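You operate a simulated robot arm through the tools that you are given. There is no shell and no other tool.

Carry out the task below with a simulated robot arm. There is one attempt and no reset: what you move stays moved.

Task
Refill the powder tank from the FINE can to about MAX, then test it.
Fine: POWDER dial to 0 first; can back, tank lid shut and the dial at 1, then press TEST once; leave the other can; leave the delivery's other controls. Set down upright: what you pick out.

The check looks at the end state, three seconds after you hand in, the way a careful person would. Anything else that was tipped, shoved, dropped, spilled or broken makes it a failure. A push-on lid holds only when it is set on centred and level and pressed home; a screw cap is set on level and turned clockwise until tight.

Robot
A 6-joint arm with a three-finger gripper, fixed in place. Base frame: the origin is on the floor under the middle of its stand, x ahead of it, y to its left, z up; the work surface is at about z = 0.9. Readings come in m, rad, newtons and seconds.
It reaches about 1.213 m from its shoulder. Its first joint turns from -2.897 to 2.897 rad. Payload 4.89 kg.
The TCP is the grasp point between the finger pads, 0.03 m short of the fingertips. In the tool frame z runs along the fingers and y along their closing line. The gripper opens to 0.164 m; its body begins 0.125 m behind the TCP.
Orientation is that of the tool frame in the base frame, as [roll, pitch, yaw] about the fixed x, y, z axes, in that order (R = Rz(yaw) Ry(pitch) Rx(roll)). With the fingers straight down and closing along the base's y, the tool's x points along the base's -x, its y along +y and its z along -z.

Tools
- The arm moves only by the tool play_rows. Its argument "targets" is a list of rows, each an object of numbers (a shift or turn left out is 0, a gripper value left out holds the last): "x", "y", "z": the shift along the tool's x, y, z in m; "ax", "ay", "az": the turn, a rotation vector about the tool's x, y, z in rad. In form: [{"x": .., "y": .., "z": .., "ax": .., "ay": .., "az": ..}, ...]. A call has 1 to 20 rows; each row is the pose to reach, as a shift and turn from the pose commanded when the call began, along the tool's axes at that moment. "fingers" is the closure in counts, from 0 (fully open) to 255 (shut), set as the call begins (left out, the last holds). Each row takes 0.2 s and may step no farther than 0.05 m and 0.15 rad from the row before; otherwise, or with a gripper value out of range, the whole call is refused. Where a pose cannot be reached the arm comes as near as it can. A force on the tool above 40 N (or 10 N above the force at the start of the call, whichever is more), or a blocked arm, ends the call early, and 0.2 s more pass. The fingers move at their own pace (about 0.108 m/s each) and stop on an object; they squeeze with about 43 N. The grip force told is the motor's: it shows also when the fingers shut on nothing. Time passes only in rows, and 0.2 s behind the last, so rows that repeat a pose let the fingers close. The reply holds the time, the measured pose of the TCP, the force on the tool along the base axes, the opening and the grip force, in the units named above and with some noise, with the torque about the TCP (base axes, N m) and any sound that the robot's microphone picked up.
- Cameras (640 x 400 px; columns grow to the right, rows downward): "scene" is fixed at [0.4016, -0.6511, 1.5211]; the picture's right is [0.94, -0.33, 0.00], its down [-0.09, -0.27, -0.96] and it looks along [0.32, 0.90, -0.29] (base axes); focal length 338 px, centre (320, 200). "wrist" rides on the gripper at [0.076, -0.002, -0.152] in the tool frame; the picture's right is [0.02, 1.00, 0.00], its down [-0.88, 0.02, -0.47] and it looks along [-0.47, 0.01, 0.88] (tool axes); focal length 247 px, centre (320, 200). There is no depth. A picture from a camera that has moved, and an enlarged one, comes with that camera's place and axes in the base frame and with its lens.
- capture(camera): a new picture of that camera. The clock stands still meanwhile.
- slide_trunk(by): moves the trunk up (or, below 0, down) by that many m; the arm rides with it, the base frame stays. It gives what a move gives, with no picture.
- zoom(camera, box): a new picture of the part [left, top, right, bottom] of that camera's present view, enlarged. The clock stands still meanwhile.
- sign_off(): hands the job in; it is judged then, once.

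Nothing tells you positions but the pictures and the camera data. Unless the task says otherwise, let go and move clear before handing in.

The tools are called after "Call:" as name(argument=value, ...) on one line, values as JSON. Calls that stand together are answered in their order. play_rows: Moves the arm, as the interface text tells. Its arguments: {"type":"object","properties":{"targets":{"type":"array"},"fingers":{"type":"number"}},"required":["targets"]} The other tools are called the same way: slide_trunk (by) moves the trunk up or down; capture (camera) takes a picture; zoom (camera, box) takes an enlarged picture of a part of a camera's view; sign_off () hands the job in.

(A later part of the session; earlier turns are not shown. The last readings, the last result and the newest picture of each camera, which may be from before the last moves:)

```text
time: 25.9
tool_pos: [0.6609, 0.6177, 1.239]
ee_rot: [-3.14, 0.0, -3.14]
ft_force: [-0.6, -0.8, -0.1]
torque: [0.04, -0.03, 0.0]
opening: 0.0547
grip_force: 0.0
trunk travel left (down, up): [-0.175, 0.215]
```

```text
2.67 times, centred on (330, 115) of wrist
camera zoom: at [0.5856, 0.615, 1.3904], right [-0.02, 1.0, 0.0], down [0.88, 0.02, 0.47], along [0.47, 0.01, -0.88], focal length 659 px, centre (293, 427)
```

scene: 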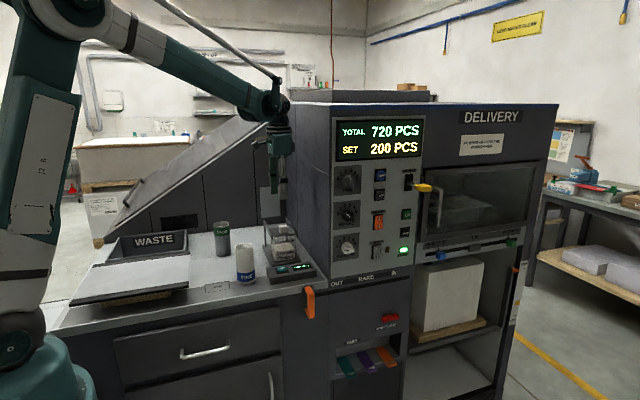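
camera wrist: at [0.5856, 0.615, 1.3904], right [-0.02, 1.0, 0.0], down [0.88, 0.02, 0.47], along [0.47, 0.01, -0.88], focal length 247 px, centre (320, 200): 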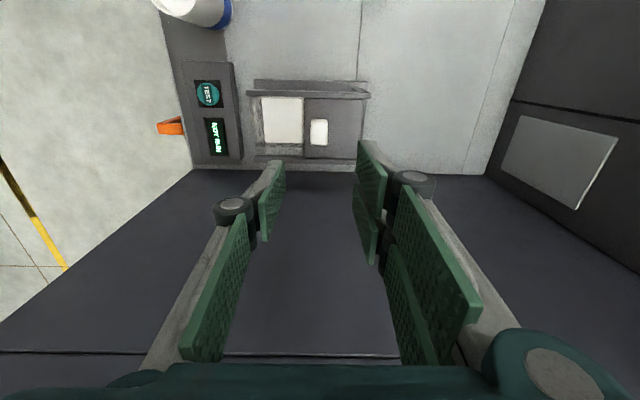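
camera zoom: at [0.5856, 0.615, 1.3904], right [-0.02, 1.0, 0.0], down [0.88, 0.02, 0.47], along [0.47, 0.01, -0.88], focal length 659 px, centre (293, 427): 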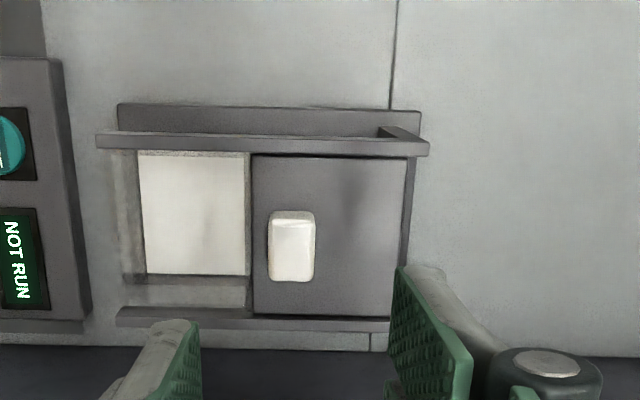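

Call:
play_rows(targets=[{"x": 0.0286, "y": -0.0257, "z": -0.0086}, {"x": 0.0571, "y": -0.0514, "z": -0.0171}, {"x": 0.0857, "y": -0.0771, "z": -0.0257}, {"x": 0.1143, "y": -0.1029, "z": -0.0343}, {"x": 0.1429, "y": -0.1286, "z": -0.0429}, {"x": 0.1714, "y": -0.1543, "z": -0.0514}, {"x": 0.2, "y": -0.18, "z": -0.06}, {"x": 0.2, "y": -0.18, "z": -0.06}], fingers=100)

Call:
capture(camera="wrist")

Call:
zoom(camera="wrist", box=[250, 50, 450, 200])

```text
time: 27.7
tool_pos: [0.4618, 0.4375, 1.299]
ee_rot: [-3.141, 0.0, -3.14]
ft_force: [-0.2, -0.9, 1.2]
torque: [0.17, -0.11, 0.0]
opening: 0.0998
grip_force: 0.0
trunk travel left (down, up): [-0.175, 0.215]
```

```text
taken
camera wrist: at [0.386, 0.4353, 1.4509], right [-0.02, 1.0, 0.0], down [0.88, 0.02, 0.47], along [0.47, 0.01, -0.88], focal length 247 px, centre (320, 200)
```

wrist: 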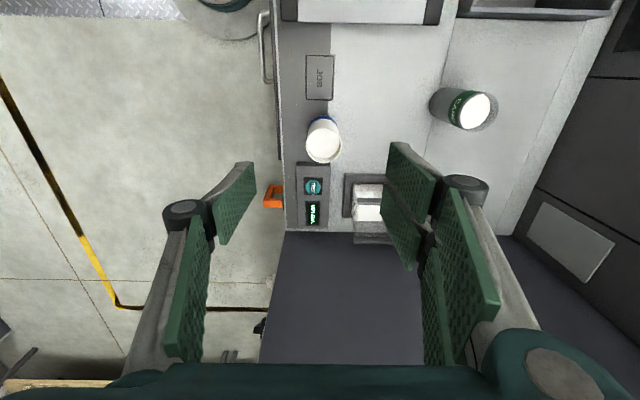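

```text
2.67 times, centred on (350, 125) of wrist
camera zoom: at [0.386, 0.4353, 1.4509], right [-0.02, 1.0, 0.0], down [0.88, 0.02, 0.47], along [0.47, 0.01, -0.88], focal length 659 px, centre (240, 400)
```

zoom: 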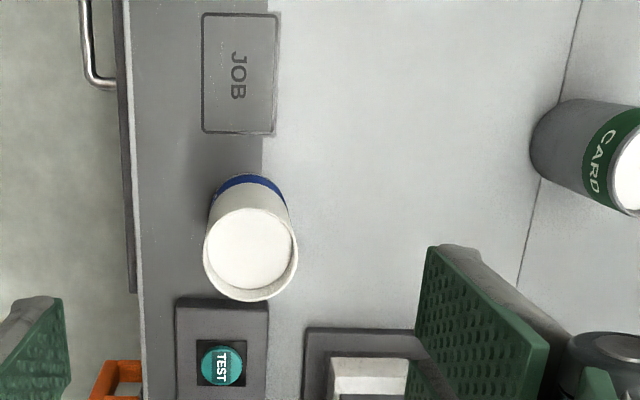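

The FINE can's axis is at about (0.505, 0.444), with its rim near z = 1.03. I'll swing out in front of the bench, turn the gripper horizontal, and test the roll range needed for pouring before I touch the can.

Call:
play_rows(targets=[{"x": -0.0033, "y": -0.0281, "z": 0.0083, "ax": -0.1309}, {"x": -0.0067, "y": -0.0563, "z": 0.0167, "ax": -0.2618}, {"x": -0.01, "y": -0.0844, "z": 0.025, "ax": -0.3927}, {"x": -0.0133, "y": -0.1125, "z": 0.0333, "ax": -0.5236}, {"x": -0.0167, "y": -0.1406, "z": 0.0417, "ax": -0.6545}, {"x": -0.02, "y": -0.1688, "z": 0.05, "ax": -0.7854}, {"x": -0.0233, "y": -0.1969, "z": 0.0583, "ax": -0.9163}, {"x": -0.0267, "y": -0.225, "z": 0.0667, "ax": -1.0472}, {"x": -0.03, "y": -0.2531, "z": 0.075, "ax": -1.1781}, {"x": -0.0333, "y": -0.2813, "z": 0.0833, "ax": -1.309}, {"x": -0.0367, "y": -0.3094, "z": 0.0917, "ax": -1.4399}, {"x": -0.04, "y": -0.3375, "z": 0.1, "ax": -1.5708}, {"x": -0.04, "y": -0.3375, "z": 0.1, "ax": -1.5708}])

Call:
capture(camera="scene")

```text
time: 30.5
tool_pos: [0.5023, 0.0992, 1.1977]
ee_rot: [1.57, 0.0, -3.14]
ft_force: [0.2, -0.2, -0.8]
torque: [0.02, -0.01, 0.11]
opening: 0.0999
grip_force: 0.0
trunk travel left (down, up): [-0.175, 0.215]
```

```text
taken
```

scene: 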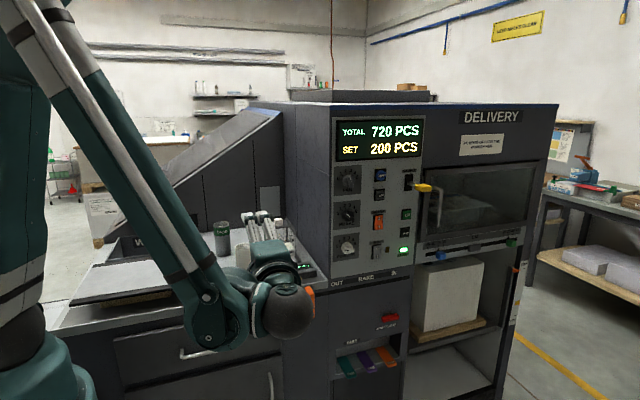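

Call:
play_rows(targets=[{"az": 0.1428}, {"az": 0.2856}, {"az": 0.4284}, {"az": 0.5712}, {"az": 0.714}, {"az": 0.8568}, {"az": 0.9996}, {"az": 1.1424}, {"az": 1.2852}, {"az": 1.428}, {"az": 1.5708}, {"az": 1.5708}])

Call:
capture(camera="wrist")

Call:
play_rows(targets=[{"az": 0.148}, {"az": 0.296}, {"az": 0.444}, {"az": 0.592}, {"az": 0.74}, {"az": 0.888}, {"az": 1.036}, {"az": 1.184}, {"az": 1.332}, {"az": 1.48}, {"az": 1.628}, {"az": 1.776}, {"az": 1.924}, {"az": 1.924}])

Call:
capture(camera="wrist")

```text
time: 33.1
tool_pos: [0.5015, 0.0994, 1.1985]
ee_rot: [-2.116, -1.569, 0.547]
ft_force: [0.3, 0.3, 0.4]
torque: [0.01, 0.03, 0.0]
opening: 0.0999
grip_force: 0.1
trunk travel left (down, up): [-0.175, 0.215]
```

```text
taken
camera wrist: at [0.5021, -0.0531, 1.2751], right [1.0, 0.0, 0.02], down [0.02, -0.47, -0.88], along [0.01, 0.88, -0.47], focal length 247 px, centre (320, 200)
```

wrist: 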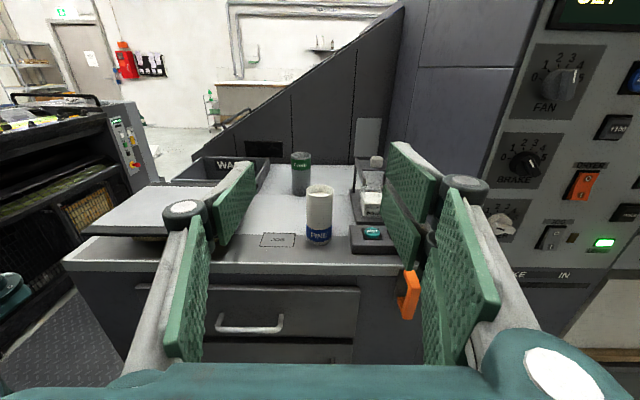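

```text
time: 36.1
tool_pos: [0.5021, 0.0964, 1.1984]
ee_rot: [-1.628, -0.107, 0.012]
ft_force: [0.4, -0.5, -0.3]
torque: [0.0, -0.02, 0.06]
opening: 0.0995
grip_force: 0.2
out of reach, approached as far as the arm can: row 11, 12, 13, 14
trunk travel left (down, up): [-0.175, 0.215]
```

```text
taken
camera wrist: at [0.5785, -0.0555, 1.2168], right [0.13, -0.06, -0.99], down [-0.87, -0.48, -0.09], along [-0.47, 0.87, -0.11], focal length 247 px, centre (320, 200)
```

wrist: 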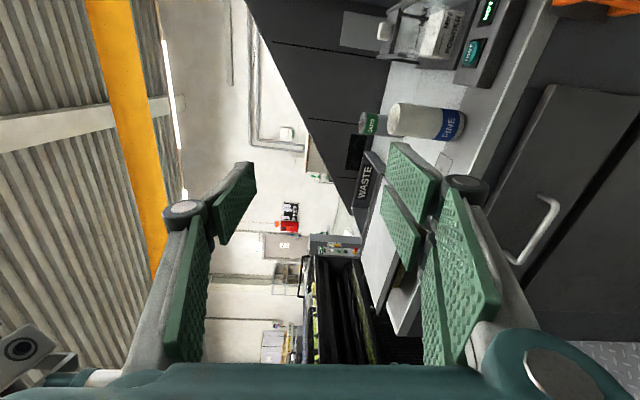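

Rolling the far way hits a wrist limit before a full pour. I'll unwind and use the opposite roll for the grasp, which leaves the whole pouring turn within range.

Call:
play_rows(targets=[{"az": -0.148}, {"az": -0.296}, {"az": -0.444}, {"az": -0.592}, {"az": -0.74}, {"az": -0.888}, {"az": -1.036}, {"az": -1.184}, {"az": -1.332}, {"az": -1.48}, {"az": -1.628}, {"az": -1.776}, {"az": -1.924}, {"az": -1.924}])

Call:
play_rows(targets=[{"az": -0.1428}, {"az": -0.2856}, {"az": -0.4284}, {"az": -0.5712}, {"az": -0.714}, {"az": -0.8568}, {"az": -0.9996}, {"az": -1.1424}, {"az": -1.2852}, {"az": -1.428}, {"az": -1.5708}, {"az": -1.5708}])

Call:
play_rows(targets=[{"az": -0.1428}, {"az": -0.2856}, {"az": -0.4284}, {"az": -0.5712}, {"az": -0.714}, {"az": -0.8568}, {"az": -0.9996}, {"az": -1.1424}, {"az": -1.2852}, {"az": -1.428}, {"az": -1.5708}, {"az": -1.5708}])

Call:
capture(camera="wrist")

Call:
capture(camera="scene")

```text
time: 39.1
tool_pos: [0.4997, 0.0965, 1.1991]
ee_rot: [1.698, -1.105, 3.033]
ft_force: [-0.3, -0.8, -0.5]
torque: [-0.01, 0.0, -0.01]
opening: 0.0997
grip_force: 0.0
trunk travel left (down, up): [-0.175, 0.215]
```

```text
time: 41.7
tool_pos: [0.5015, 0.0971, 1.1982]
ee_rot: [1.633, 0.461, -3.108]
ft_force: [-0.7, -0.4, 0.0]
torque: [-0.01, -0.01, -0.02]
opening: 0.0997
grip_force: 0.0
trunk travel left (down, up): [-0.175, 0.215]
```

```text
time: 44.3
tool_pos: [0.5004, 0.0979, 1.2004]
ee_rot: [-1.698, 1.104, -0.109]
ft_force: [-0.7, 0.0, -0.2]
torque: [0.03, 0.01, 0.0]
opening: 0.0997
grip_force: 0.1
trunk travel left (down, up): [-0.175, 0.215]
```

```text
taken
camera wrist: at [0.538, -0.06, 1.1396], right [-0.89, -0.03, -0.46], down [-0.41, -0.43, 0.81], along [-0.22, 0.9, 0.37], focal length 247 px, centre (320, 200)
```

wrist: 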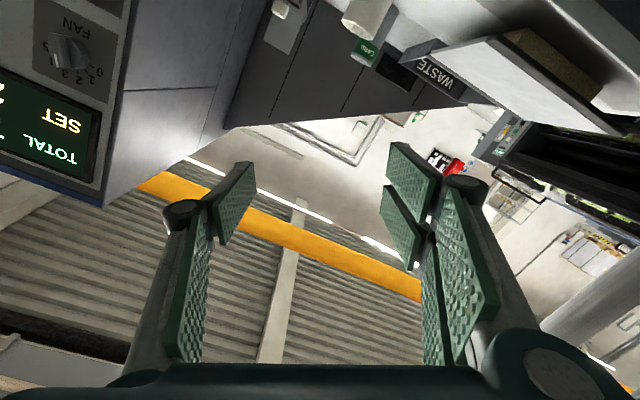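

```text
taken
```

scene: 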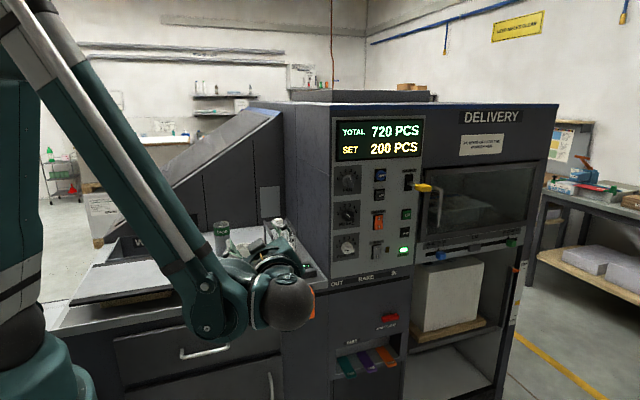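

The pose got slightly skewed where it was out of reach. I'll square it up exactly to the horizontal grasp orientation.

Call:
play_rows(targets=[{"ax": 0.0045, "ay": -0.0138, "az": 0.116}, {"ax": 0.009, "ay": -0.0275, "az": 0.2319}, {"ax": 0.0134, "ay": -0.0413, "az": 0.3479}, {"ax": 0.0179, "ay": -0.055, "az": 0.4638}, {"ax": 0.0179, "ay": -0.055, "az": 0.4638}])

Call:
capture(camera="wrist")

```text
time: 45.5
tool_pos: [0.5026, 0.096, 1.1985]
ee_rot: [1.484, 1.565, 3.052]
ft_force: [0.4, 0.3, -0.1]
torque: [-0.01, -0.05, -0.01]
opening: 0.0994
grip_force: 0.2
trunk travel left (down, up): [-0.175, 0.215]
```

```text
taken
camera wrist: at [0.5032, -0.0565, 1.1219], right [-1.0, 0.0, -0.02], down [-0.02, -0.47, 0.88], along [-0.01, 0.88, 0.47], focal length 247 px, centre (320, 200)
```

wrist: 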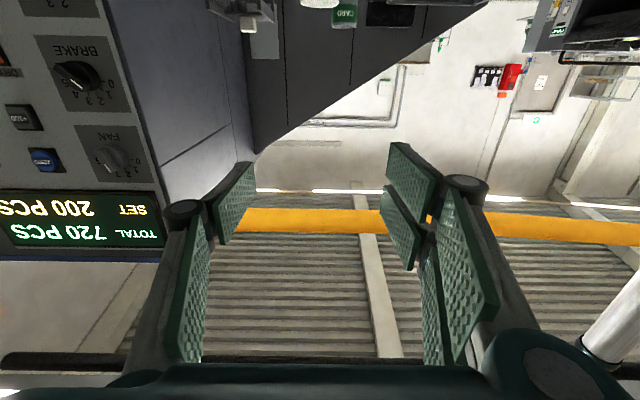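

Oriented correctly. Now lower in front of the bench to grasp height.

Call:
play_rows(targets=[{"x": 0.0437, "y": -0.0004, "z": 0.0108}, {"x": 0.0874, "y": -0.0008, "z": 0.0216}, {"x": 0.1311, "y": -0.0012, "z": 0.0324}, {"x": 0.1748, "y": -0.0016, "z": 0.0432}, {"x": 0.2185, "y": -0.002, "z": 0.054}, {"x": 0.2185, "y": -0.002, "z": 0.054}])

Call:
capture(camera="wrist")

Call:
capture(camera="scene")

```text
time: 46.9
tool_pos: [0.556, 0.1275, 1.0889]
ee_rot: [2.114, 1.567, -2.598]
ft_force: [-0.5, -0.9, 0.6]
torque: [-0.02, 0.03, -0.09]
opening: 0.0998
grip_force: 0.1
out of reach, approached as far as the arm can: row 2, 3, 4, 5, 6
trunk travel left (down, up): [-0.175, 0.215]
```

```text
taken
camera wrist: at [0.5589, -0.0244, 1.0125], right [-1.0, 0.0, -0.02], down [-0.02, -0.47, 0.88], along [-0.01, 0.88, 0.47], focal length 247 px, centre (320, 200)
```

wrist: 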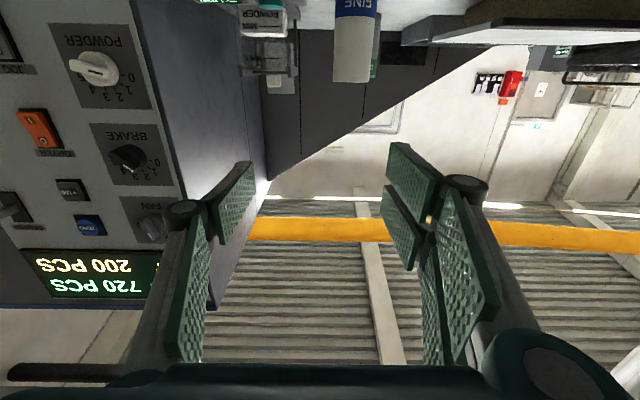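

```text
taken
```

scene: 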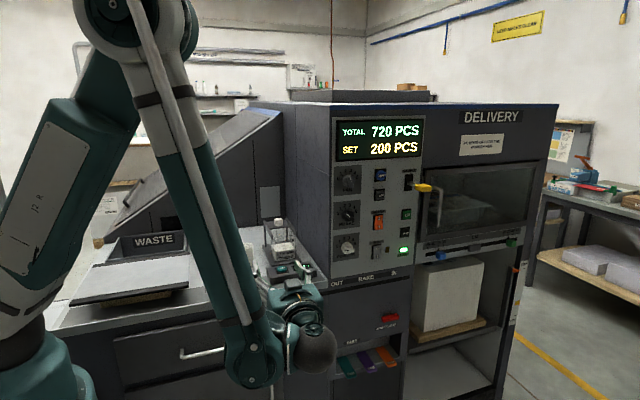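

That low pose is out of reach because the arm is too folded, so I'll go back up to a reachable pose and lower the trunk instead.

Call:
play_rows(targets=[{"x": -0.023, "y": 0.0173, "z": -0.007}, {"x": -0.046, "y": 0.0347, "z": -0.014}, {"x": -0.069, "y": 0.052, "z": -0.02}, {"x": -0.069, "y": 0.052, "z": -0.02}])

Call:
slide_trunk(by=-0.1)

Call:
capture(camera="scene")

Call:
capture(camera="wrist")

```text
time: 47.9
tool_pos: [0.504, 0.1081, 1.1564]
ee_rot: [1.492, 1.568, 3.061]
ft_force: [-0.5, -0.2, 0.0]
torque: [0.0, -0.01, -0.04]
opening: 0.0998
grip_force: 0.1
trunk travel left (down, up): [-0.175, 0.215]
```

```text
time: 49.3
tool_pos: [0.5046, 0.1076, 1.0578]
ee_rot: [1.452, 1.567, 3.024]
ft_force: [0.0, 0.5, 0.2]
torque: [0.03, 0.02, 0.02]
opening: 0.0999
grip_force: 0.1
trunk travel left (down, up): [-0.075, 0.315]
```

```text
taken
```

scene: 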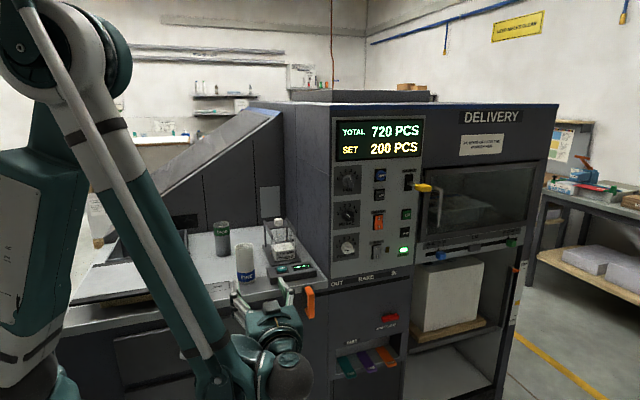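

```text
taken
camera wrist: at [0.507, -0.0453, 0.9807], right [-1.0, 0.0, -0.02], down [-0.02, -0.47, 0.88], along [-0.01, 0.88, 0.47], focal length 247 px, centre (320, 200)
```

wrist: 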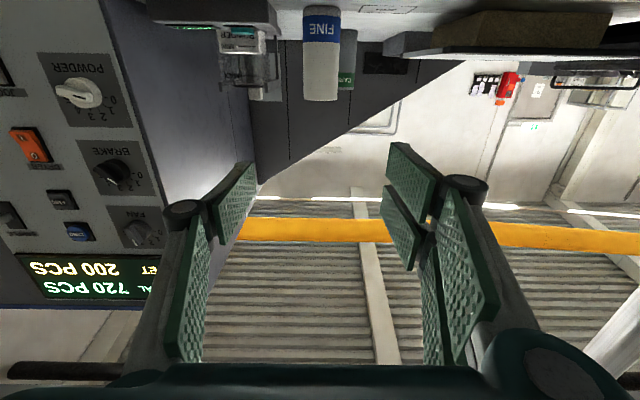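

Call:
slide_trunk(by=-0.075)

Call:
capture(camera="wrist")

Call:
zoom(camera="scene", box=[200, 200, 340, 380])

```text
time: 50.4
tool_pos: [0.5047, 0.1074, 0.9822]
ee_rot: [1.452, 1.568, 3.023]
ft_force: [0.1, 0.2, 0.0]
torque: [0.0, 0.01, 0.04]
opening: 0.0997
grip_force: 0.1
trunk travel left (down, up): [0.0, 0.39]
```

```text
taken
camera wrist: at [0.507, -0.0453, 0.9057], right [-1.0, 0.0, -0.02], down [-0.02, -0.47, 0.88], along [-0.01, 0.88, 0.47], focal length 247 px, centre (320, 200)
```

wrist: 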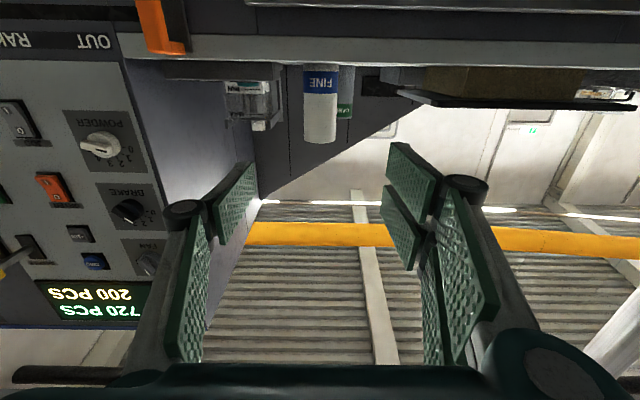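

```text
2.22 times, centred on (270, 290) of scene
camera zoom: at [0.4016, -0.6511, 1.5211], right [0.94, -0.33, 0.0], down [-0.09, -0.27, -0.96], along [0.32, 0.9, -0.29], focal length 751 px, centre (431, 0)
```

zoom: 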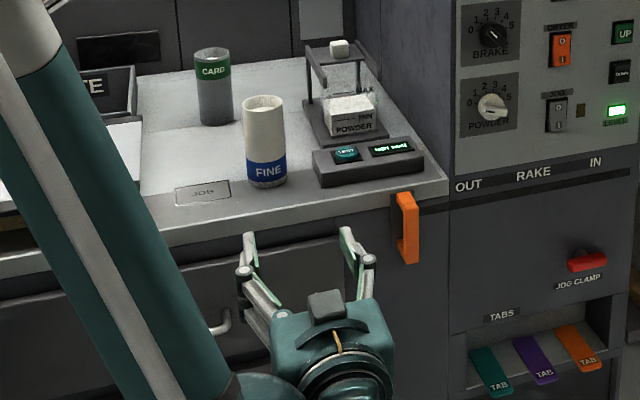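

Aligned with the can at z ≈ 0.982. I'll move forward in two stages.

Call:
play_rows(targets=[{"z": 0.04}, {"z": 0.08}, {"z": 0.12}, {"z": 0.16}, {"z": 0.2}, {"z": 0.23}, {"z": 0.23}])

Call:
capture(camera="wrist")

Call:
zoom(camera="scene", box=[200, 210, 340, 310])

```text
time: 52.0
tool_pos: [0.5048, 0.3384, 0.9814]
ee_rot: [1.398, 1.568, 2.97]
ft_force: [0.0, -0.4, -0.2]
torque: [-0.01, -0.02, -0.01]
opening: 0.0997
grip_force: 0.0
trunk travel left (down, up): [0.0, 0.39]
```

```text
taken
camera wrist: at [0.5069, 0.1845, 0.9051], right [-1.0, 0.0, -0.02], down [-0.02, -0.47, 0.88], along [-0.01, 0.88, 0.47], focal length 247 px, centre (320, 200)
```

wrist: 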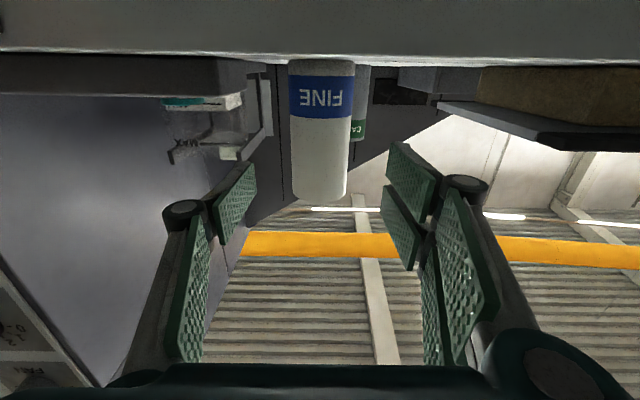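

```text
4.00 times, centred on (270, 260) of scene
camera zoom: at [0.4016, -0.6511, 1.5211], right [0.94, -0.33, 0.0], down [-0.09, -0.27, -0.96], along [0.32, 0.9, -0.29], focal length 1352 px, centre (520, -40)
```

zoom: 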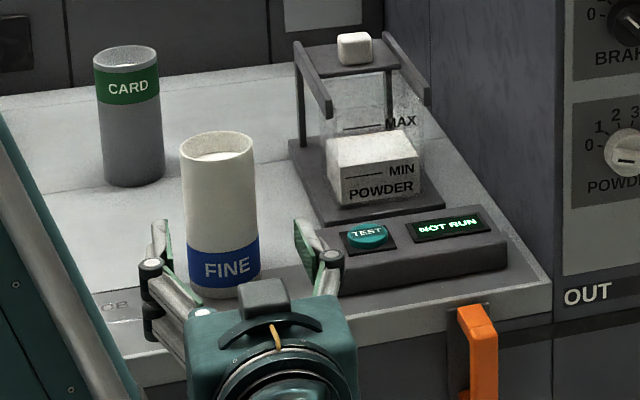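

Call:
play_rows(targets=[{"z": 0.025}, {"z": 0.05}, {"z": 0.075}, {"z": 0.098}, {"z": 0.098}])

Call:
capture(camera="wrist")

Call:
zoom(camera="scene", box=[200, 210, 340, 310])

```text
time: 53.2
tool_pos: [0.5045, 0.436, 0.9829]
ee_rot: [1.423, 1.567, 2.995]
ft_force: [-0.1, -0.9, -0.1]
torque: [0.01, 0.03, -0.03]
opening: 0.0996
grip_force: 0.0
trunk travel left (down, up): [0.0, 0.39]
```

```text
taken
camera wrist: at [0.5069, 0.2828, 0.9053], right [-1.0, 0.0, -0.02], down [-0.02, -0.47, 0.88], along [-0.01, 0.88, 0.47], focal length 247 px, centre (320, 200)
```

wrist: 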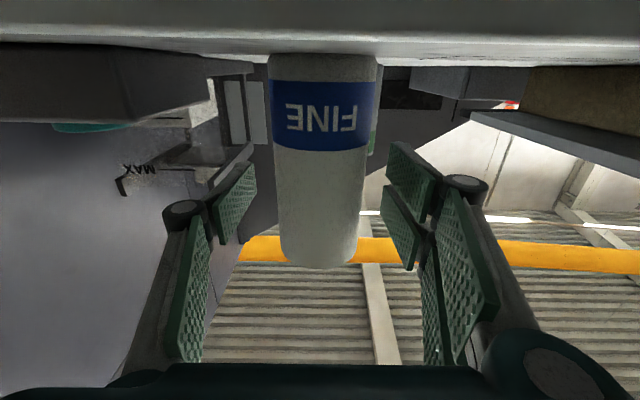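

```text
4.00 times, centred on (270, 260) of scene
camera zoom: at [0.4016, -0.6511, 1.5211], right [0.94, -0.33, 0.0], down [-0.09, -0.27, -0.96], along [0.32, 0.9, -0.29], focal length 1352 px, centre (520, -40)
```

zoom: 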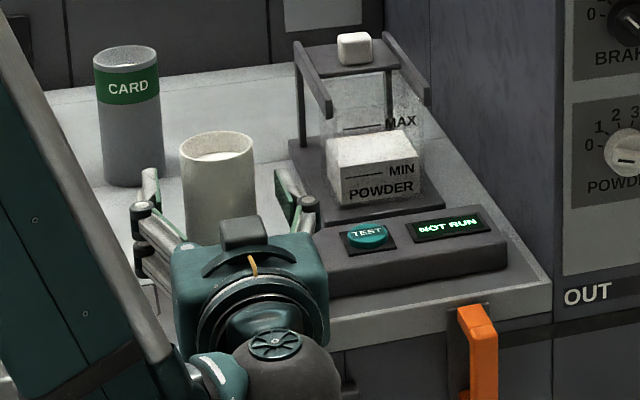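

The can is centred between the fingers, so I'm closing on it.

Call:
play_rows(targets=[{"z": 0}, {"z": 0}, {"z": 0}, {"z": 0}], fingers=255)

Call:
capture(camera="wrist")

Call:
zoom(camera="scene", box=[200, 210, 340, 310])

```text
time: 54.2
tool_pos: [0.5046, 0.4357, 0.9828]
ee_rot: [1.395, 1.567, 2.967]
ft_force: [2.0, 1.3, 2.9]
torque: [0.09, -0.35, -0.02]
opening: 0.0599
grip_force: 42.5
trunk travel left (down, up): [0.0, 0.39]
```

```text
taken
camera wrist: at [0.507, 0.2827, 0.9053], right [-1.0, 0.0, -0.02], down [-0.02, -0.47, 0.88], along [-0.01, 0.88, 0.47], focal length 247 px, centre (320, 200)
```

wrist: 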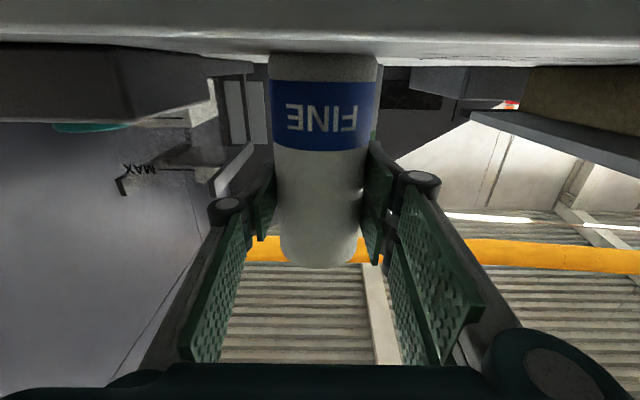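

```text
4.00 times, centred on (270, 260) of scene
camera zoom: at [0.4016, -0.6511, 1.5211], right [0.94, -0.33, 0.0], down [-0.09, -0.27, -0.96], along [0.32, 0.9, -0.29], focal length 1352 px, centre (520, -40)
```

zoom: 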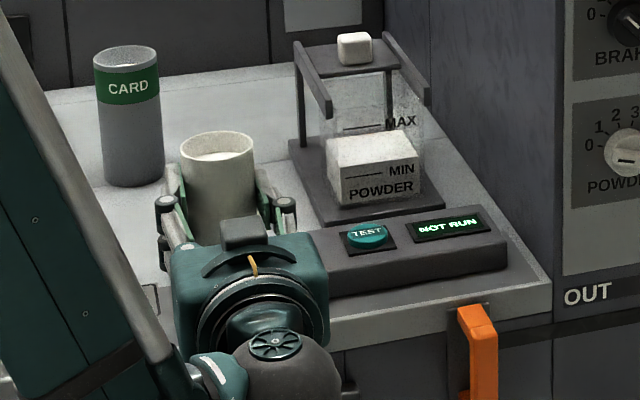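

Gripped at the can's 60 mm diameter. Lifting straight up.

Call:
play_rows(targets=[{"x": -0.005}, {"x": -0.02}, {"x": -0.05}, {"x": -0.09}, {"x": -0.13}, {"x": -0.15}, {"x": -0.15}])

Call:
capture(camera="wrist")

Call:
capture(camera="scene")

```text
time: 55.8
tool_pos: [0.5061, 0.4365, 1.1332]
ee_rot: [1.487, 1.568, 3.056]
ft_force: [-0.5, 0.3, -1.8]
torque: [0.01, -0.01, 0.07]
opening: 0.0597
grip_force: 43.0
trunk travel left (down, up): [0.0, 0.39]
```

```text
taken
camera wrist: at [0.5079, 0.2828, 1.0564], right [-1.0, 0.0, -0.02], down [-0.02, -0.47, 0.88], along [-0.01, 0.88, 0.47], focal length 247 px, centre (320, 200)
```

wrist: 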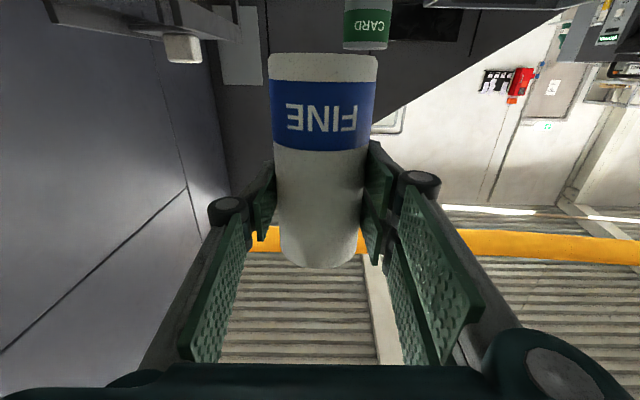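

```text
taken
```

scene: 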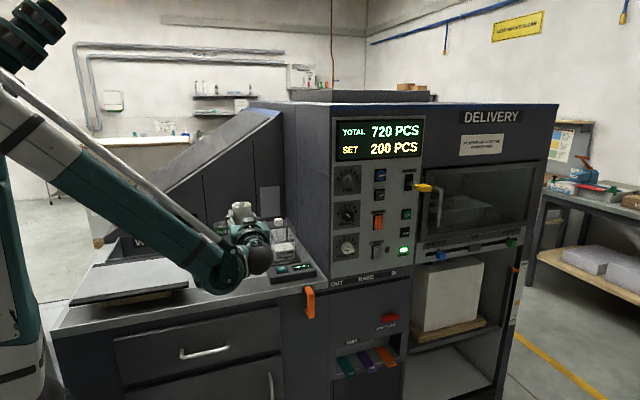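

The can is held upright with no drift (about 1.8 N). I'll carry it level to a spot just left of and above the tank opening.

Call:
play_rows(targets=[{"x": -0.003, "y": -0.018, "z": 0.018}, {"x": -0.008, "y": -0.045, "z": 0.045}, {"x": -0.012, "y": -0.072, "z": 0.072}, {"x": -0.012, "y": -0.095, "z": 0.095}, {"x": -0.012, "y": -0.108, "z": 0.108}, {"x": -0.012, "y": -0.108, "z": 0.108}])

Call:
capture(camera="wrist")

Call:
capture(camera="scene")

Call:
zoom(camera="scene", box=[200, 170, 340, 290])

```text
time: 57.2
tool_pos: [0.6147, 0.5436, 1.1449]
ee_rot: [1.446, 1.566, 3.017]
ft_force: [-0.4, -0.6, -2.2]
torque: [-0.08, 0.0, 0.0]
opening: 0.0596
grip_force: 42.9
trunk travel left (down, up): [0.0, 0.39]
```

```text
taken
camera wrist: at [0.6158, 0.3901, 1.0673], right [-1.0, 0.0, -0.02], down [-0.02, -0.47, 0.88], along [-0.01, 0.88, 0.47], focal length 247 px, centre (320, 200)
```

wrist: 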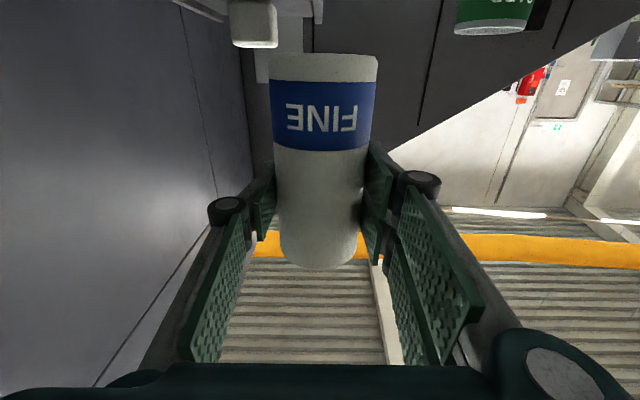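

```text
taken
```

scene: 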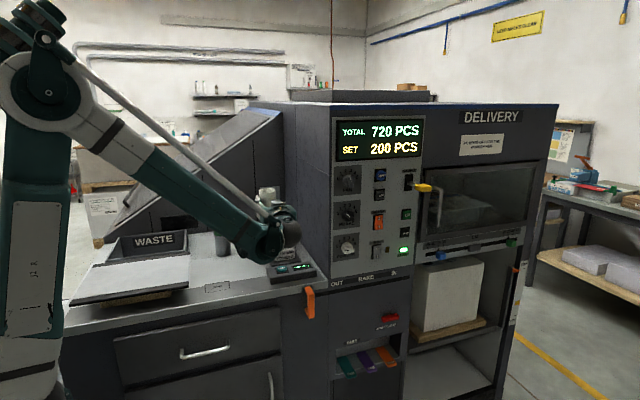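

```text
3.33 times, centred on (270, 230) of scene
camera zoom: at [0.4016, -0.6511, 1.5211], right [0.94, -0.33, 0.0], down [-0.09, -0.27, -0.96], along [0.32, 0.9, -0.29], focal length 1127 px, centre (487, 100)
```

zoom: 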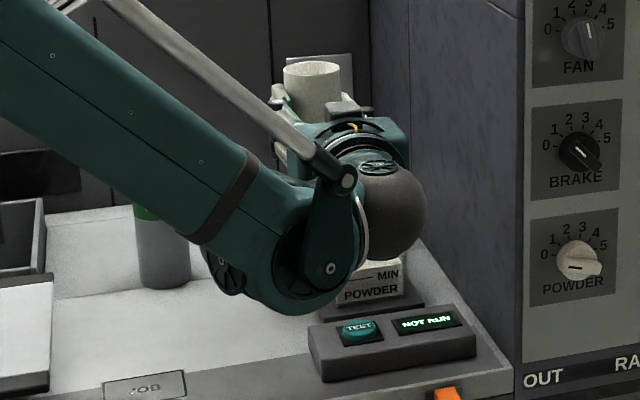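

The wrist hides the tank from the scene camera here, so I'll pour in stages and back off to check the level. First a modest tilt of 45° with the lip over the opening.

Call:
play_rows(targets=[{"x": 0.003, "y": 0.0003, "az": 0.1309}, {"x": 0.007, "y": 0.0006, "az": 0.2618}, {"x": 0.01, "y": 0.0009, "az": 0.3927}, {"x": 0.013, "y": 0.0012, "az": 0.5236}, {"x": 0.017, "y": 0.0015, "az": 0.6545}, {"x": 0.02, "y": 0.0017, "az": 0.7854}, {"x": 0.02, "y": 0.0017, "az": 0.7854}])

Call:
capture(camera="wrist")

Call:
zoom(camera="scene", box=[220, 170, 340, 270])

```text
time: 58.8
tool_pos: [0.6121, 0.5432, 1.1243]
ee_rot: [1.571, 0.78, 3.139]
ft_force: [0.5, -0.5, -2.4]
torque: [-0.02, -0.03, 0.02]
opening: 0.0595
grip_force: 42.8
trunk travel left (down, up): [0.0, 0.39]
```

```text
taken
camera wrist: at [0.5595, 0.3906, 1.0689], right [-0.72, 0.0, 0.7], down [0.61, -0.47, 0.63], along [0.33, 0.88, 0.34], focal length 247 px, centre (320, 200)
```

wrist: 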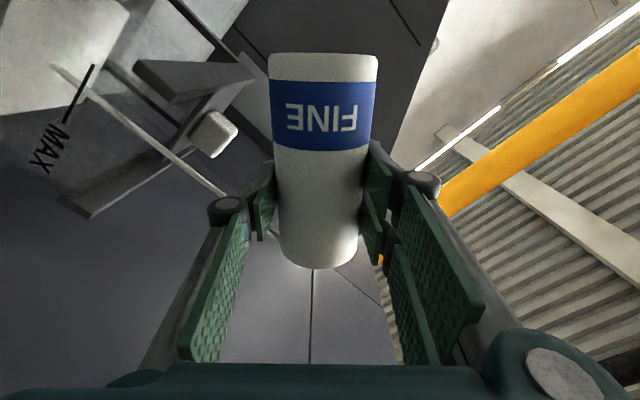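

```text
4.00 times, centred on (280, 220) of scene
camera zoom: at [0.4016, -0.6511, 1.5211], right [0.94, -0.33, 0.0], down [-0.09, -0.27, -0.96], along [0.32, 0.9, -0.29], focal length 1352 px, centre (480, 120)
```

zoom: 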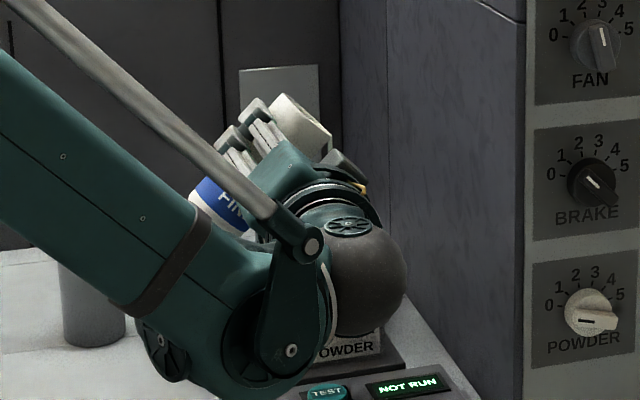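

Call:
zoom(camera="wrist", box=[0, 0, 260, 220])

```text
1.82 times, centred on (130, 110) of wrist
camera zoom: at [0.5595, 0.3906, 1.0689], right [-0.72, 0.0, 0.7], down [0.61, -0.47, 0.63], along [0.33, 0.88, 0.34], focal length 449 px, centre (666, 364)
```

zoom: 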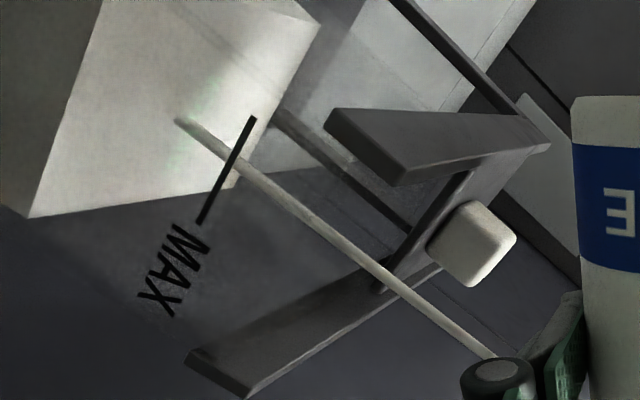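

The powder stream is falling cleanly into the tank, and from here I can see both the powder surface and the MAX line. I'll hold this tilt for about a second and measure the rise.

Call:
play_rows(targets=[{"az": 0}, {"az": 0}, {"az": 0}, {"az": 0}, {"az": 0}])

Call:
zoom(camera="wrist", box=[0, 0, 260, 220])

```text
time: 60.0
tool_pos: [0.6115, 0.5442, 1.1232]
ee_rot: [1.571, 0.782, 3.139]
ft_force: [-0.3, -0.3, -0.8]
torque: [0.0, -0.02, 0.02]
opening: 0.0598
grip_force: 43.3
trunk travel left (down, up): [0.0, 0.39]
```

```text
1.82 times, centred on (130, 110) of wrist
camera zoom: at [0.5596, 0.3906, 1.0688], right [-0.72, 0.0, 0.69], down [0.61, -0.47, 0.63], along [0.33, 0.88, 0.34], focal length 449 px, centre (666, 364)
```

zoom: 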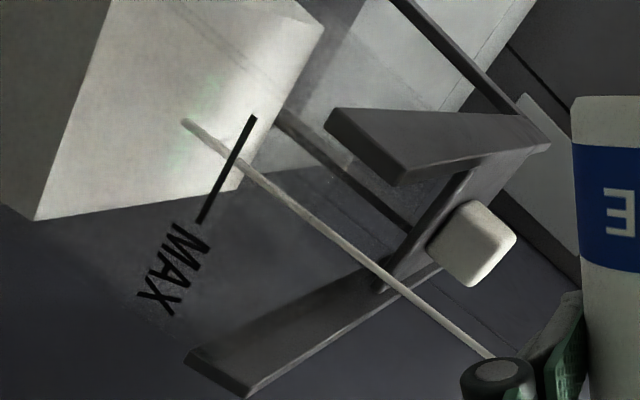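

The level rises steadily and slowly. Holding longer at this tilt.

Call:
play_rows(targets=[{"az": 0}, {"az": 0}, {"az": 0}, {"az": 0}, {"az": 0}, {"az": 0}, {"az": 0}, {"az": 0}, {"az": 0}, {"az": 0}, {"az": 0}, {"az": 0}, {"az": 0}, {"az": 0}, {"az": 0}])

Call:
zoom(camera="wrist", box=[0, 0, 260, 220])

```text
time: 63.2
tool_pos: [0.6118, 0.5447, 1.1235]
ee_rot: [1.57, 0.784, -3.141]
ft_force: [0.3, 0.2, -1.8]
torque: [-0.02, -0.01, 0.01]
opening: 0.0596
grip_force: 42.3
trunk travel left (down, up): [0.0, 0.39]
```

```text
1.82 times, centred on (130, 110) of wrist
camera zoom: at [0.5596, 0.3906, 1.0688], right [-0.72, 0.0, 0.69], down [0.61, -0.47, 0.63], along [0.33, 0.88, 0.34], focal length 449 px, centre (666, 364)
```

zoom: 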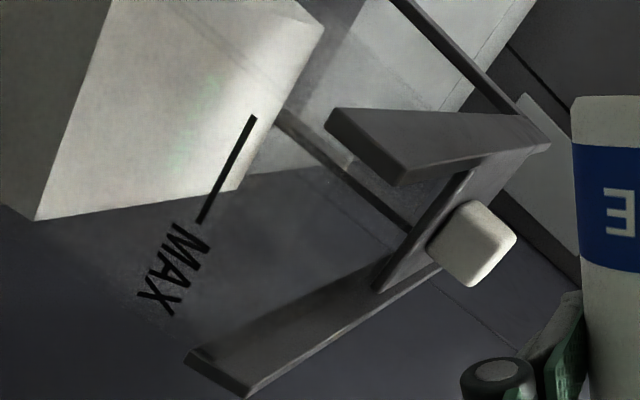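

Flow stopped at this angle, so the amount depends on tilt. I'll increase to about 58° and hold.

Call:
play_rows(targets=[{"az": 0.08}, {"az": 0.16}, {"az": 0.23}, {"az": 0.23}, {"az": 0.23}, {"az": 0.23}, {"az": 0.23}, {"az": 0.23}])

Call:
capture(camera="wrist")

Call:
zoom(camera="wrist", box=[0, 0, 260, 220])

```text
time: 65.0
tool_pos: [0.6113, 0.5428, 1.1244]
ee_rot: [1.57, 0.551, 3.14]
ft_force: [0.5, 0.5, 0.3]
torque: [-0.01, -0.03, -0.01]
opening: 0.0596
grip_force: 43.3
trunk travel left (down, up): [0.0, 0.39]
```

```text
taken
camera wrist: at [0.5484, 0.3905, 1.0823], right [-0.54, 0.0, 0.84], down [0.74, -0.47, 0.48], along [0.4, 0.88, 0.26], focal length 247 px, centre (320, 200)
```

wrist: 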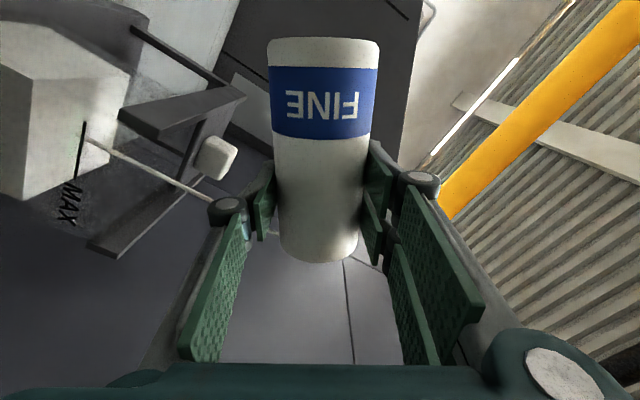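

```text
1.82 times, centred on (130, 110) of wrist
camera zoom: at [0.5484, 0.3905, 1.0823], right [-0.54, 0.0, 0.84], down [0.74, -0.47, 0.48], along [0.4, 0.88, 0.26], focal length 449 px, centre (666, 364)
```

zoom: 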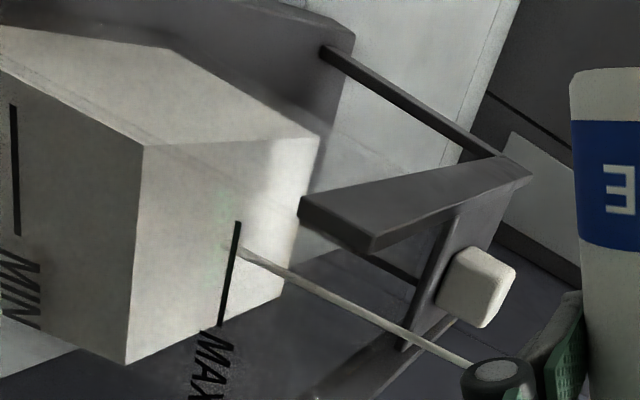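

The stream is steady and the level is now a bit over halfway from MIN to MAX. The can seems to have slid a few mm in the grip, so I'll watch that while holding here.

Call:
play_rows(targets=[{"az": 0}, {"az": 0}, {"az": 0}, {"az": 0}, {"az": 0}, {"az": 0}, {"az": 0}, {"az": 0}])

Call:
capture(camera="wrist")

Call:
zoom(camera="wrist", box=[0, 0, 260, 220])

```text
time: 66.8
tool_pos: [0.611, 0.543, 1.1244]
ee_rot: [1.572, 0.552, 3.14]
ft_force: [-1.0, 0.2, 0.3]
torque: [-0.01, -0.01, -0.02]
opening: 0.0596
grip_force: 42.8
trunk travel left (down, up): [0.0, 0.39]
```

```text
taken
camera wrist: at [0.5484, 0.3905, 1.0823], right [-0.54, 0.0, 0.84], down [0.74, -0.47, 0.48], along [0.4, 0.88, 0.26], focal length 247 px, centre (320, 200)
```

wrist: 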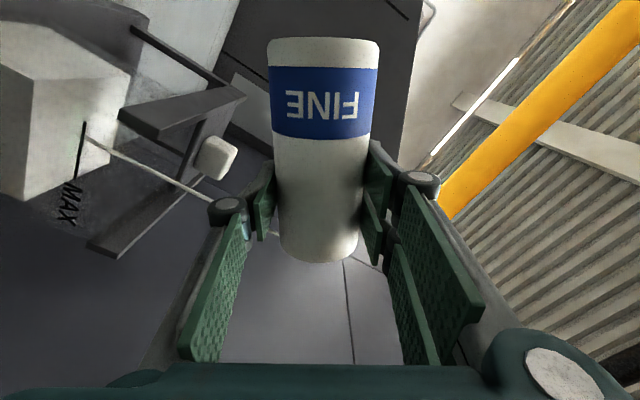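

```text
1.82 times, centred on (130, 110) of wrist
camera zoom: at [0.5484, 0.3905, 1.0823], right [-0.54, 0.0, 0.84], down [0.74, -0.47, 0.48], along [0.4, 0.88, 0.26], focal length 449 px, centre (666, 364)
```

zoom: 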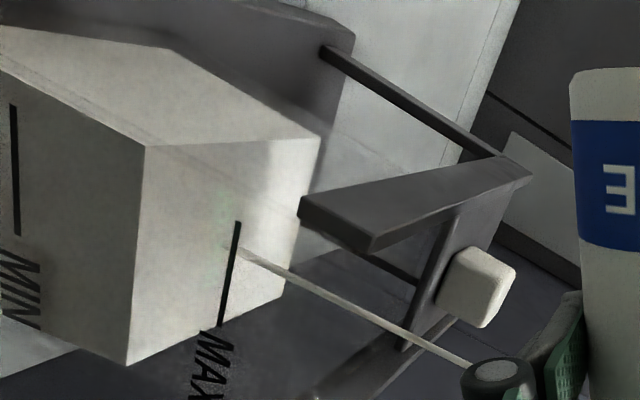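

The can is stable now and the powder behaves like a liquid in a tilted cup, so I estimate about 74° for MAX. I'll go to about 66° next.

Call:
play_rows(targets=[{"y": -0.001, "az": 0.05}, {"y": -0.002, "az": 0.1}, {"y": -0.003, "az": 0.14}, {"y": -0.003, "az": 0.14}, {"y": -0.003, "az": 0.14}, {"y": -0.003, "az": 0.14}, {"y": -0.003, "az": 0.14}, {"y": -0.003, "az": 0.14}, {"y": -0.003, "az": 0.14}, {"y": -0.003, "az": 0.14}, {"y": -0.003, "az": 0.14}])

Call:
capture(camera="wrist")

Call:
zoom(camera="wrist", box=[0, 0, 260, 220])

```text
time: 69.2
tool_pos: [0.6135, 0.5443, 1.1222]
ee_rot: [1.572, 0.412, 3.141]
ft_force: [0.8, -0.1, 0.0]
torque: [-0.02, -0.04, -0.02]
opening: 0.0597
grip_force: 43.0
trunk travel left (down, up): [0.0, 0.39]
```

```text
taken
camera wrist: at [0.5446, 0.3907, 1.0893], right [-0.42, 0.0, 0.91], down [0.8, -0.47, 0.37], along [0.43, 0.88, 0.2], focal length 247 px, centre (320, 200)
```

wrist: 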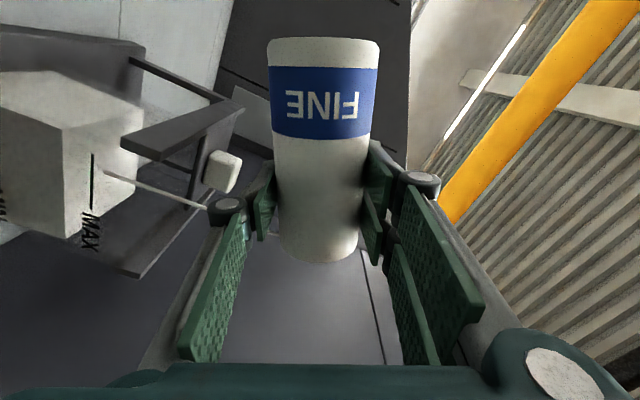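

```text
1.82 times, centred on (130, 110) of wrist
camera zoom: at [0.5446, 0.3907, 1.0893], right [-0.42, 0.0, 0.91], down [0.8, -0.47, 0.37], along [0.43, 0.88, 0.2], focal length 449 px, centre (666, 364)
```

zoom: 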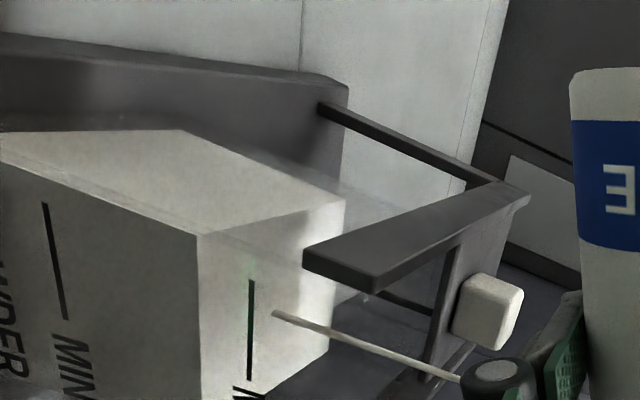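

Call:
play_rows(targets=[{"az": 0.03}, {"az": 0.06}, {"az": 0.06}, {"az": 0.06}, {"az": 0.06}, {"az": 0.06}, {"az": 0.06}, {"az": 0.06}, {"az": 0.06}, {"az": 0.06}, {"az": 0.06}, {"az": 0.06}])

Call:
zoom(camera="wrist", box=[0, 0, 260, 220])

Call:
capture(camera="wrist")

```text
time: 71.8
tool_pos: [0.6139, 0.5441, 1.1221]
ee_rot: [1.571, 0.353, -3.141]
ft_force: [0.0, -1.0, -0.3]
torque: [0.01, -0.03, 0.01]
opening: 0.0599
grip_force: 43.0
trunk travel left (down, up): [0.0, 0.39]
```

```text
1.82 times, centred on (130, 110) of wrist
camera zoom: at [0.5428, 0.3907, 1.0934], right [-0.37, 0.0, 0.93], down [0.82, -0.47, 0.32], along [0.44, 0.88, 0.17], focal length 449 px, centre (666, 364)
```

zoom: 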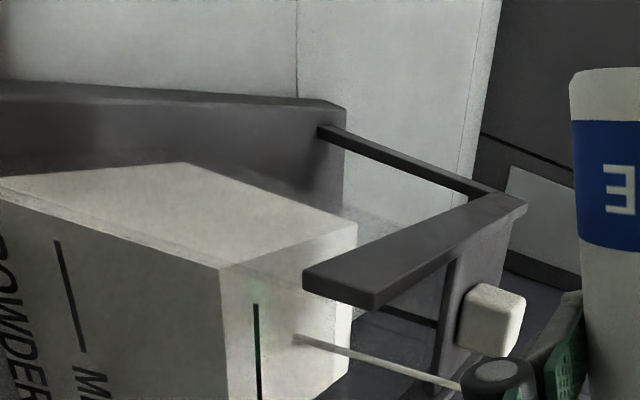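

```text
taken
camera wrist: at [0.5428, 0.3907, 1.0934], right [-0.37, 0.0, 0.93], down [0.82, -0.47, 0.32], along [0.44, 0.88, 0.17], focal length 247 px, centre (320, 200)
```

wrist: 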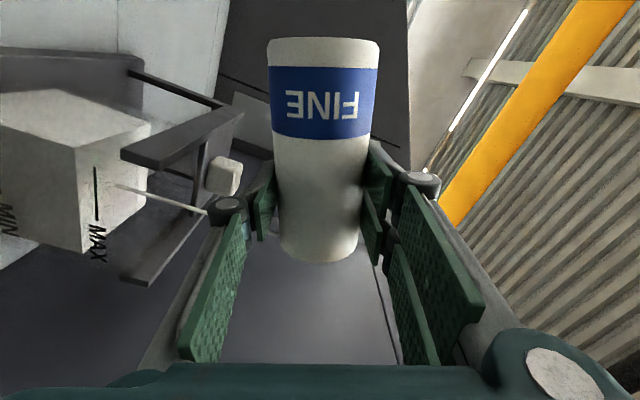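

The level is about 83% of the way. I'll tilt to about 73° and hold.

Call:
play_rows(targets=[{"az": 0.025}, {"az": 0.05}, {"az": 0.05}, {"az": 0.05}, {"az": 0.05}, {"az": 0.05}, {"az": 0.05}, {"az": 0.05}, {"az": 0.05}, {"az": 0.05}, {"az": 0.05}, {"az": 0.05}, {"az": 0.05}, {"az": 0.05}])

Call:
zoom(camera="wrist", box=[0, 80, 200, 270])

```text
time: 74.8
tool_pos: [0.6143, 0.5431, 1.1221]
ee_rot: [1.57, 0.3, 3.14]
ft_force: [-0.4, 0.1, -2.1]
torque: [-0.02, -0.01, -0.01]
opening: 0.0596
grip_force: 43.0
trunk travel left (down, up): [0.0, 0.39]
```

```text
2.11 times, centred on (100, 175) of wrist
camera zoom: at [0.5417, 0.3904, 1.097], right [-0.32, 0.0, 0.95], down [0.83, -0.47, 0.28], along [0.45, 0.88, 0.15], focal length 520 px, centre (783, 253)
```

zoom: 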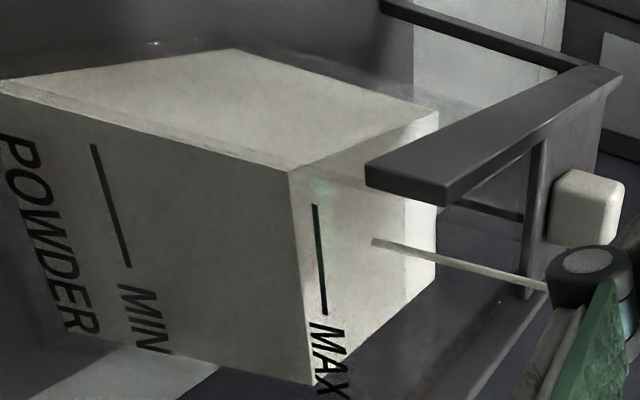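

Call:
play_rows(targets=[{"az": 0.015}, {"az": 0.015}, {"az": 0.015}, {"az": 0.015}, {"az": 0.015}, {"az": 0.015}, {"az": 0.015}, {"az": 0.015}, {"az": 0.015}, {"az": 0.015}])

Call:
zoom(camera="wrist", box=[0, 80, 200, 270])

```text
time: 77.0
tool_pos: [0.6128, 0.5445, 1.1212]
ee_rot: [1.572, 0.288, -3.141]
ft_force: [-0.8, 0.6, -1.0]
torque: [0.02, -0.01, 0.0]
opening: 0.0599
grip_force: 43.7
trunk travel left (down, up): [0.0, 0.39]
```

```text
2.11 times, centred on (100, 175) of wrist
camera zoom: at [0.5414, 0.3905, 1.0982], right [-0.3, 0.0, 0.95], down [0.84, -0.47, 0.27], along [0.45, 0.88, 0.14], focal length 520 px, centre (783, 253)
```

zoom: 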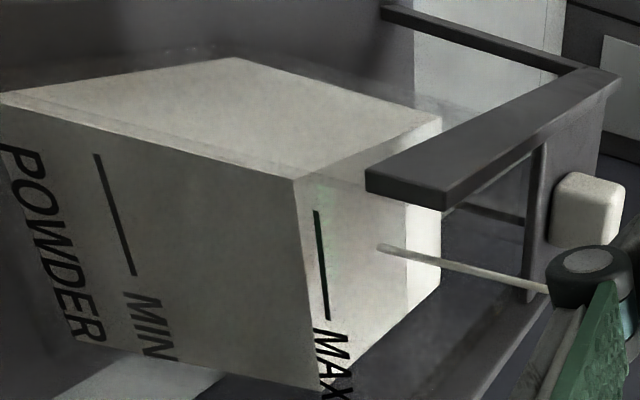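

Call:
play_rows(targets=[{"az": 0.03}, {"az": 0.03}, {"az": 0.03}, {"az": 0.03}, {"az": 0.03}, {"az": 0.03}, {"az": 0.03}, {"az": 0.03}, {"az": 0.03}, {"az": 0.03}])

Call:
zoom(camera="wrist", box=[0, 80, 200, 270])

```text
time: 79.2
tool_pos: [0.6131, 0.5439, 1.1211]
ee_rot: [1.572, 0.257, 3.141]
ft_force: [0.0, 1.1, -2.0]
torque: [0.0, -0.03, 0.02]
opening: 0.0598
grip_force: 43.3
trunk travel left (down, up): [0.0, 0.39]
```

```text
2.11 times, centred on (100, 175) of wrist
camera zoom: at [0.5408, 0.3905, 1.1003], right [-0.28, 0.0, 0.96], down [0.85, -0.47, 0.24], along [0.46, 0.88, 0.13], focal length 520 px, centre (783, 253)
```

zoom: 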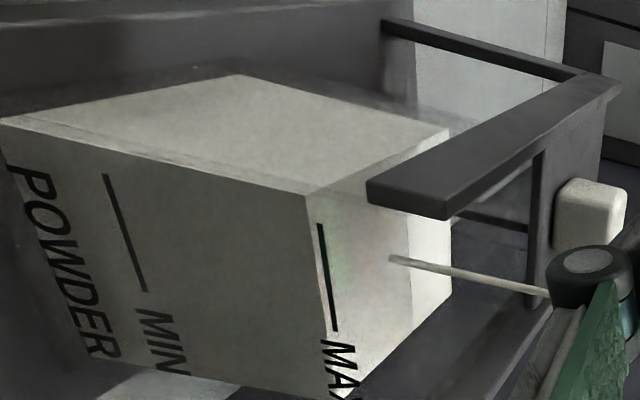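

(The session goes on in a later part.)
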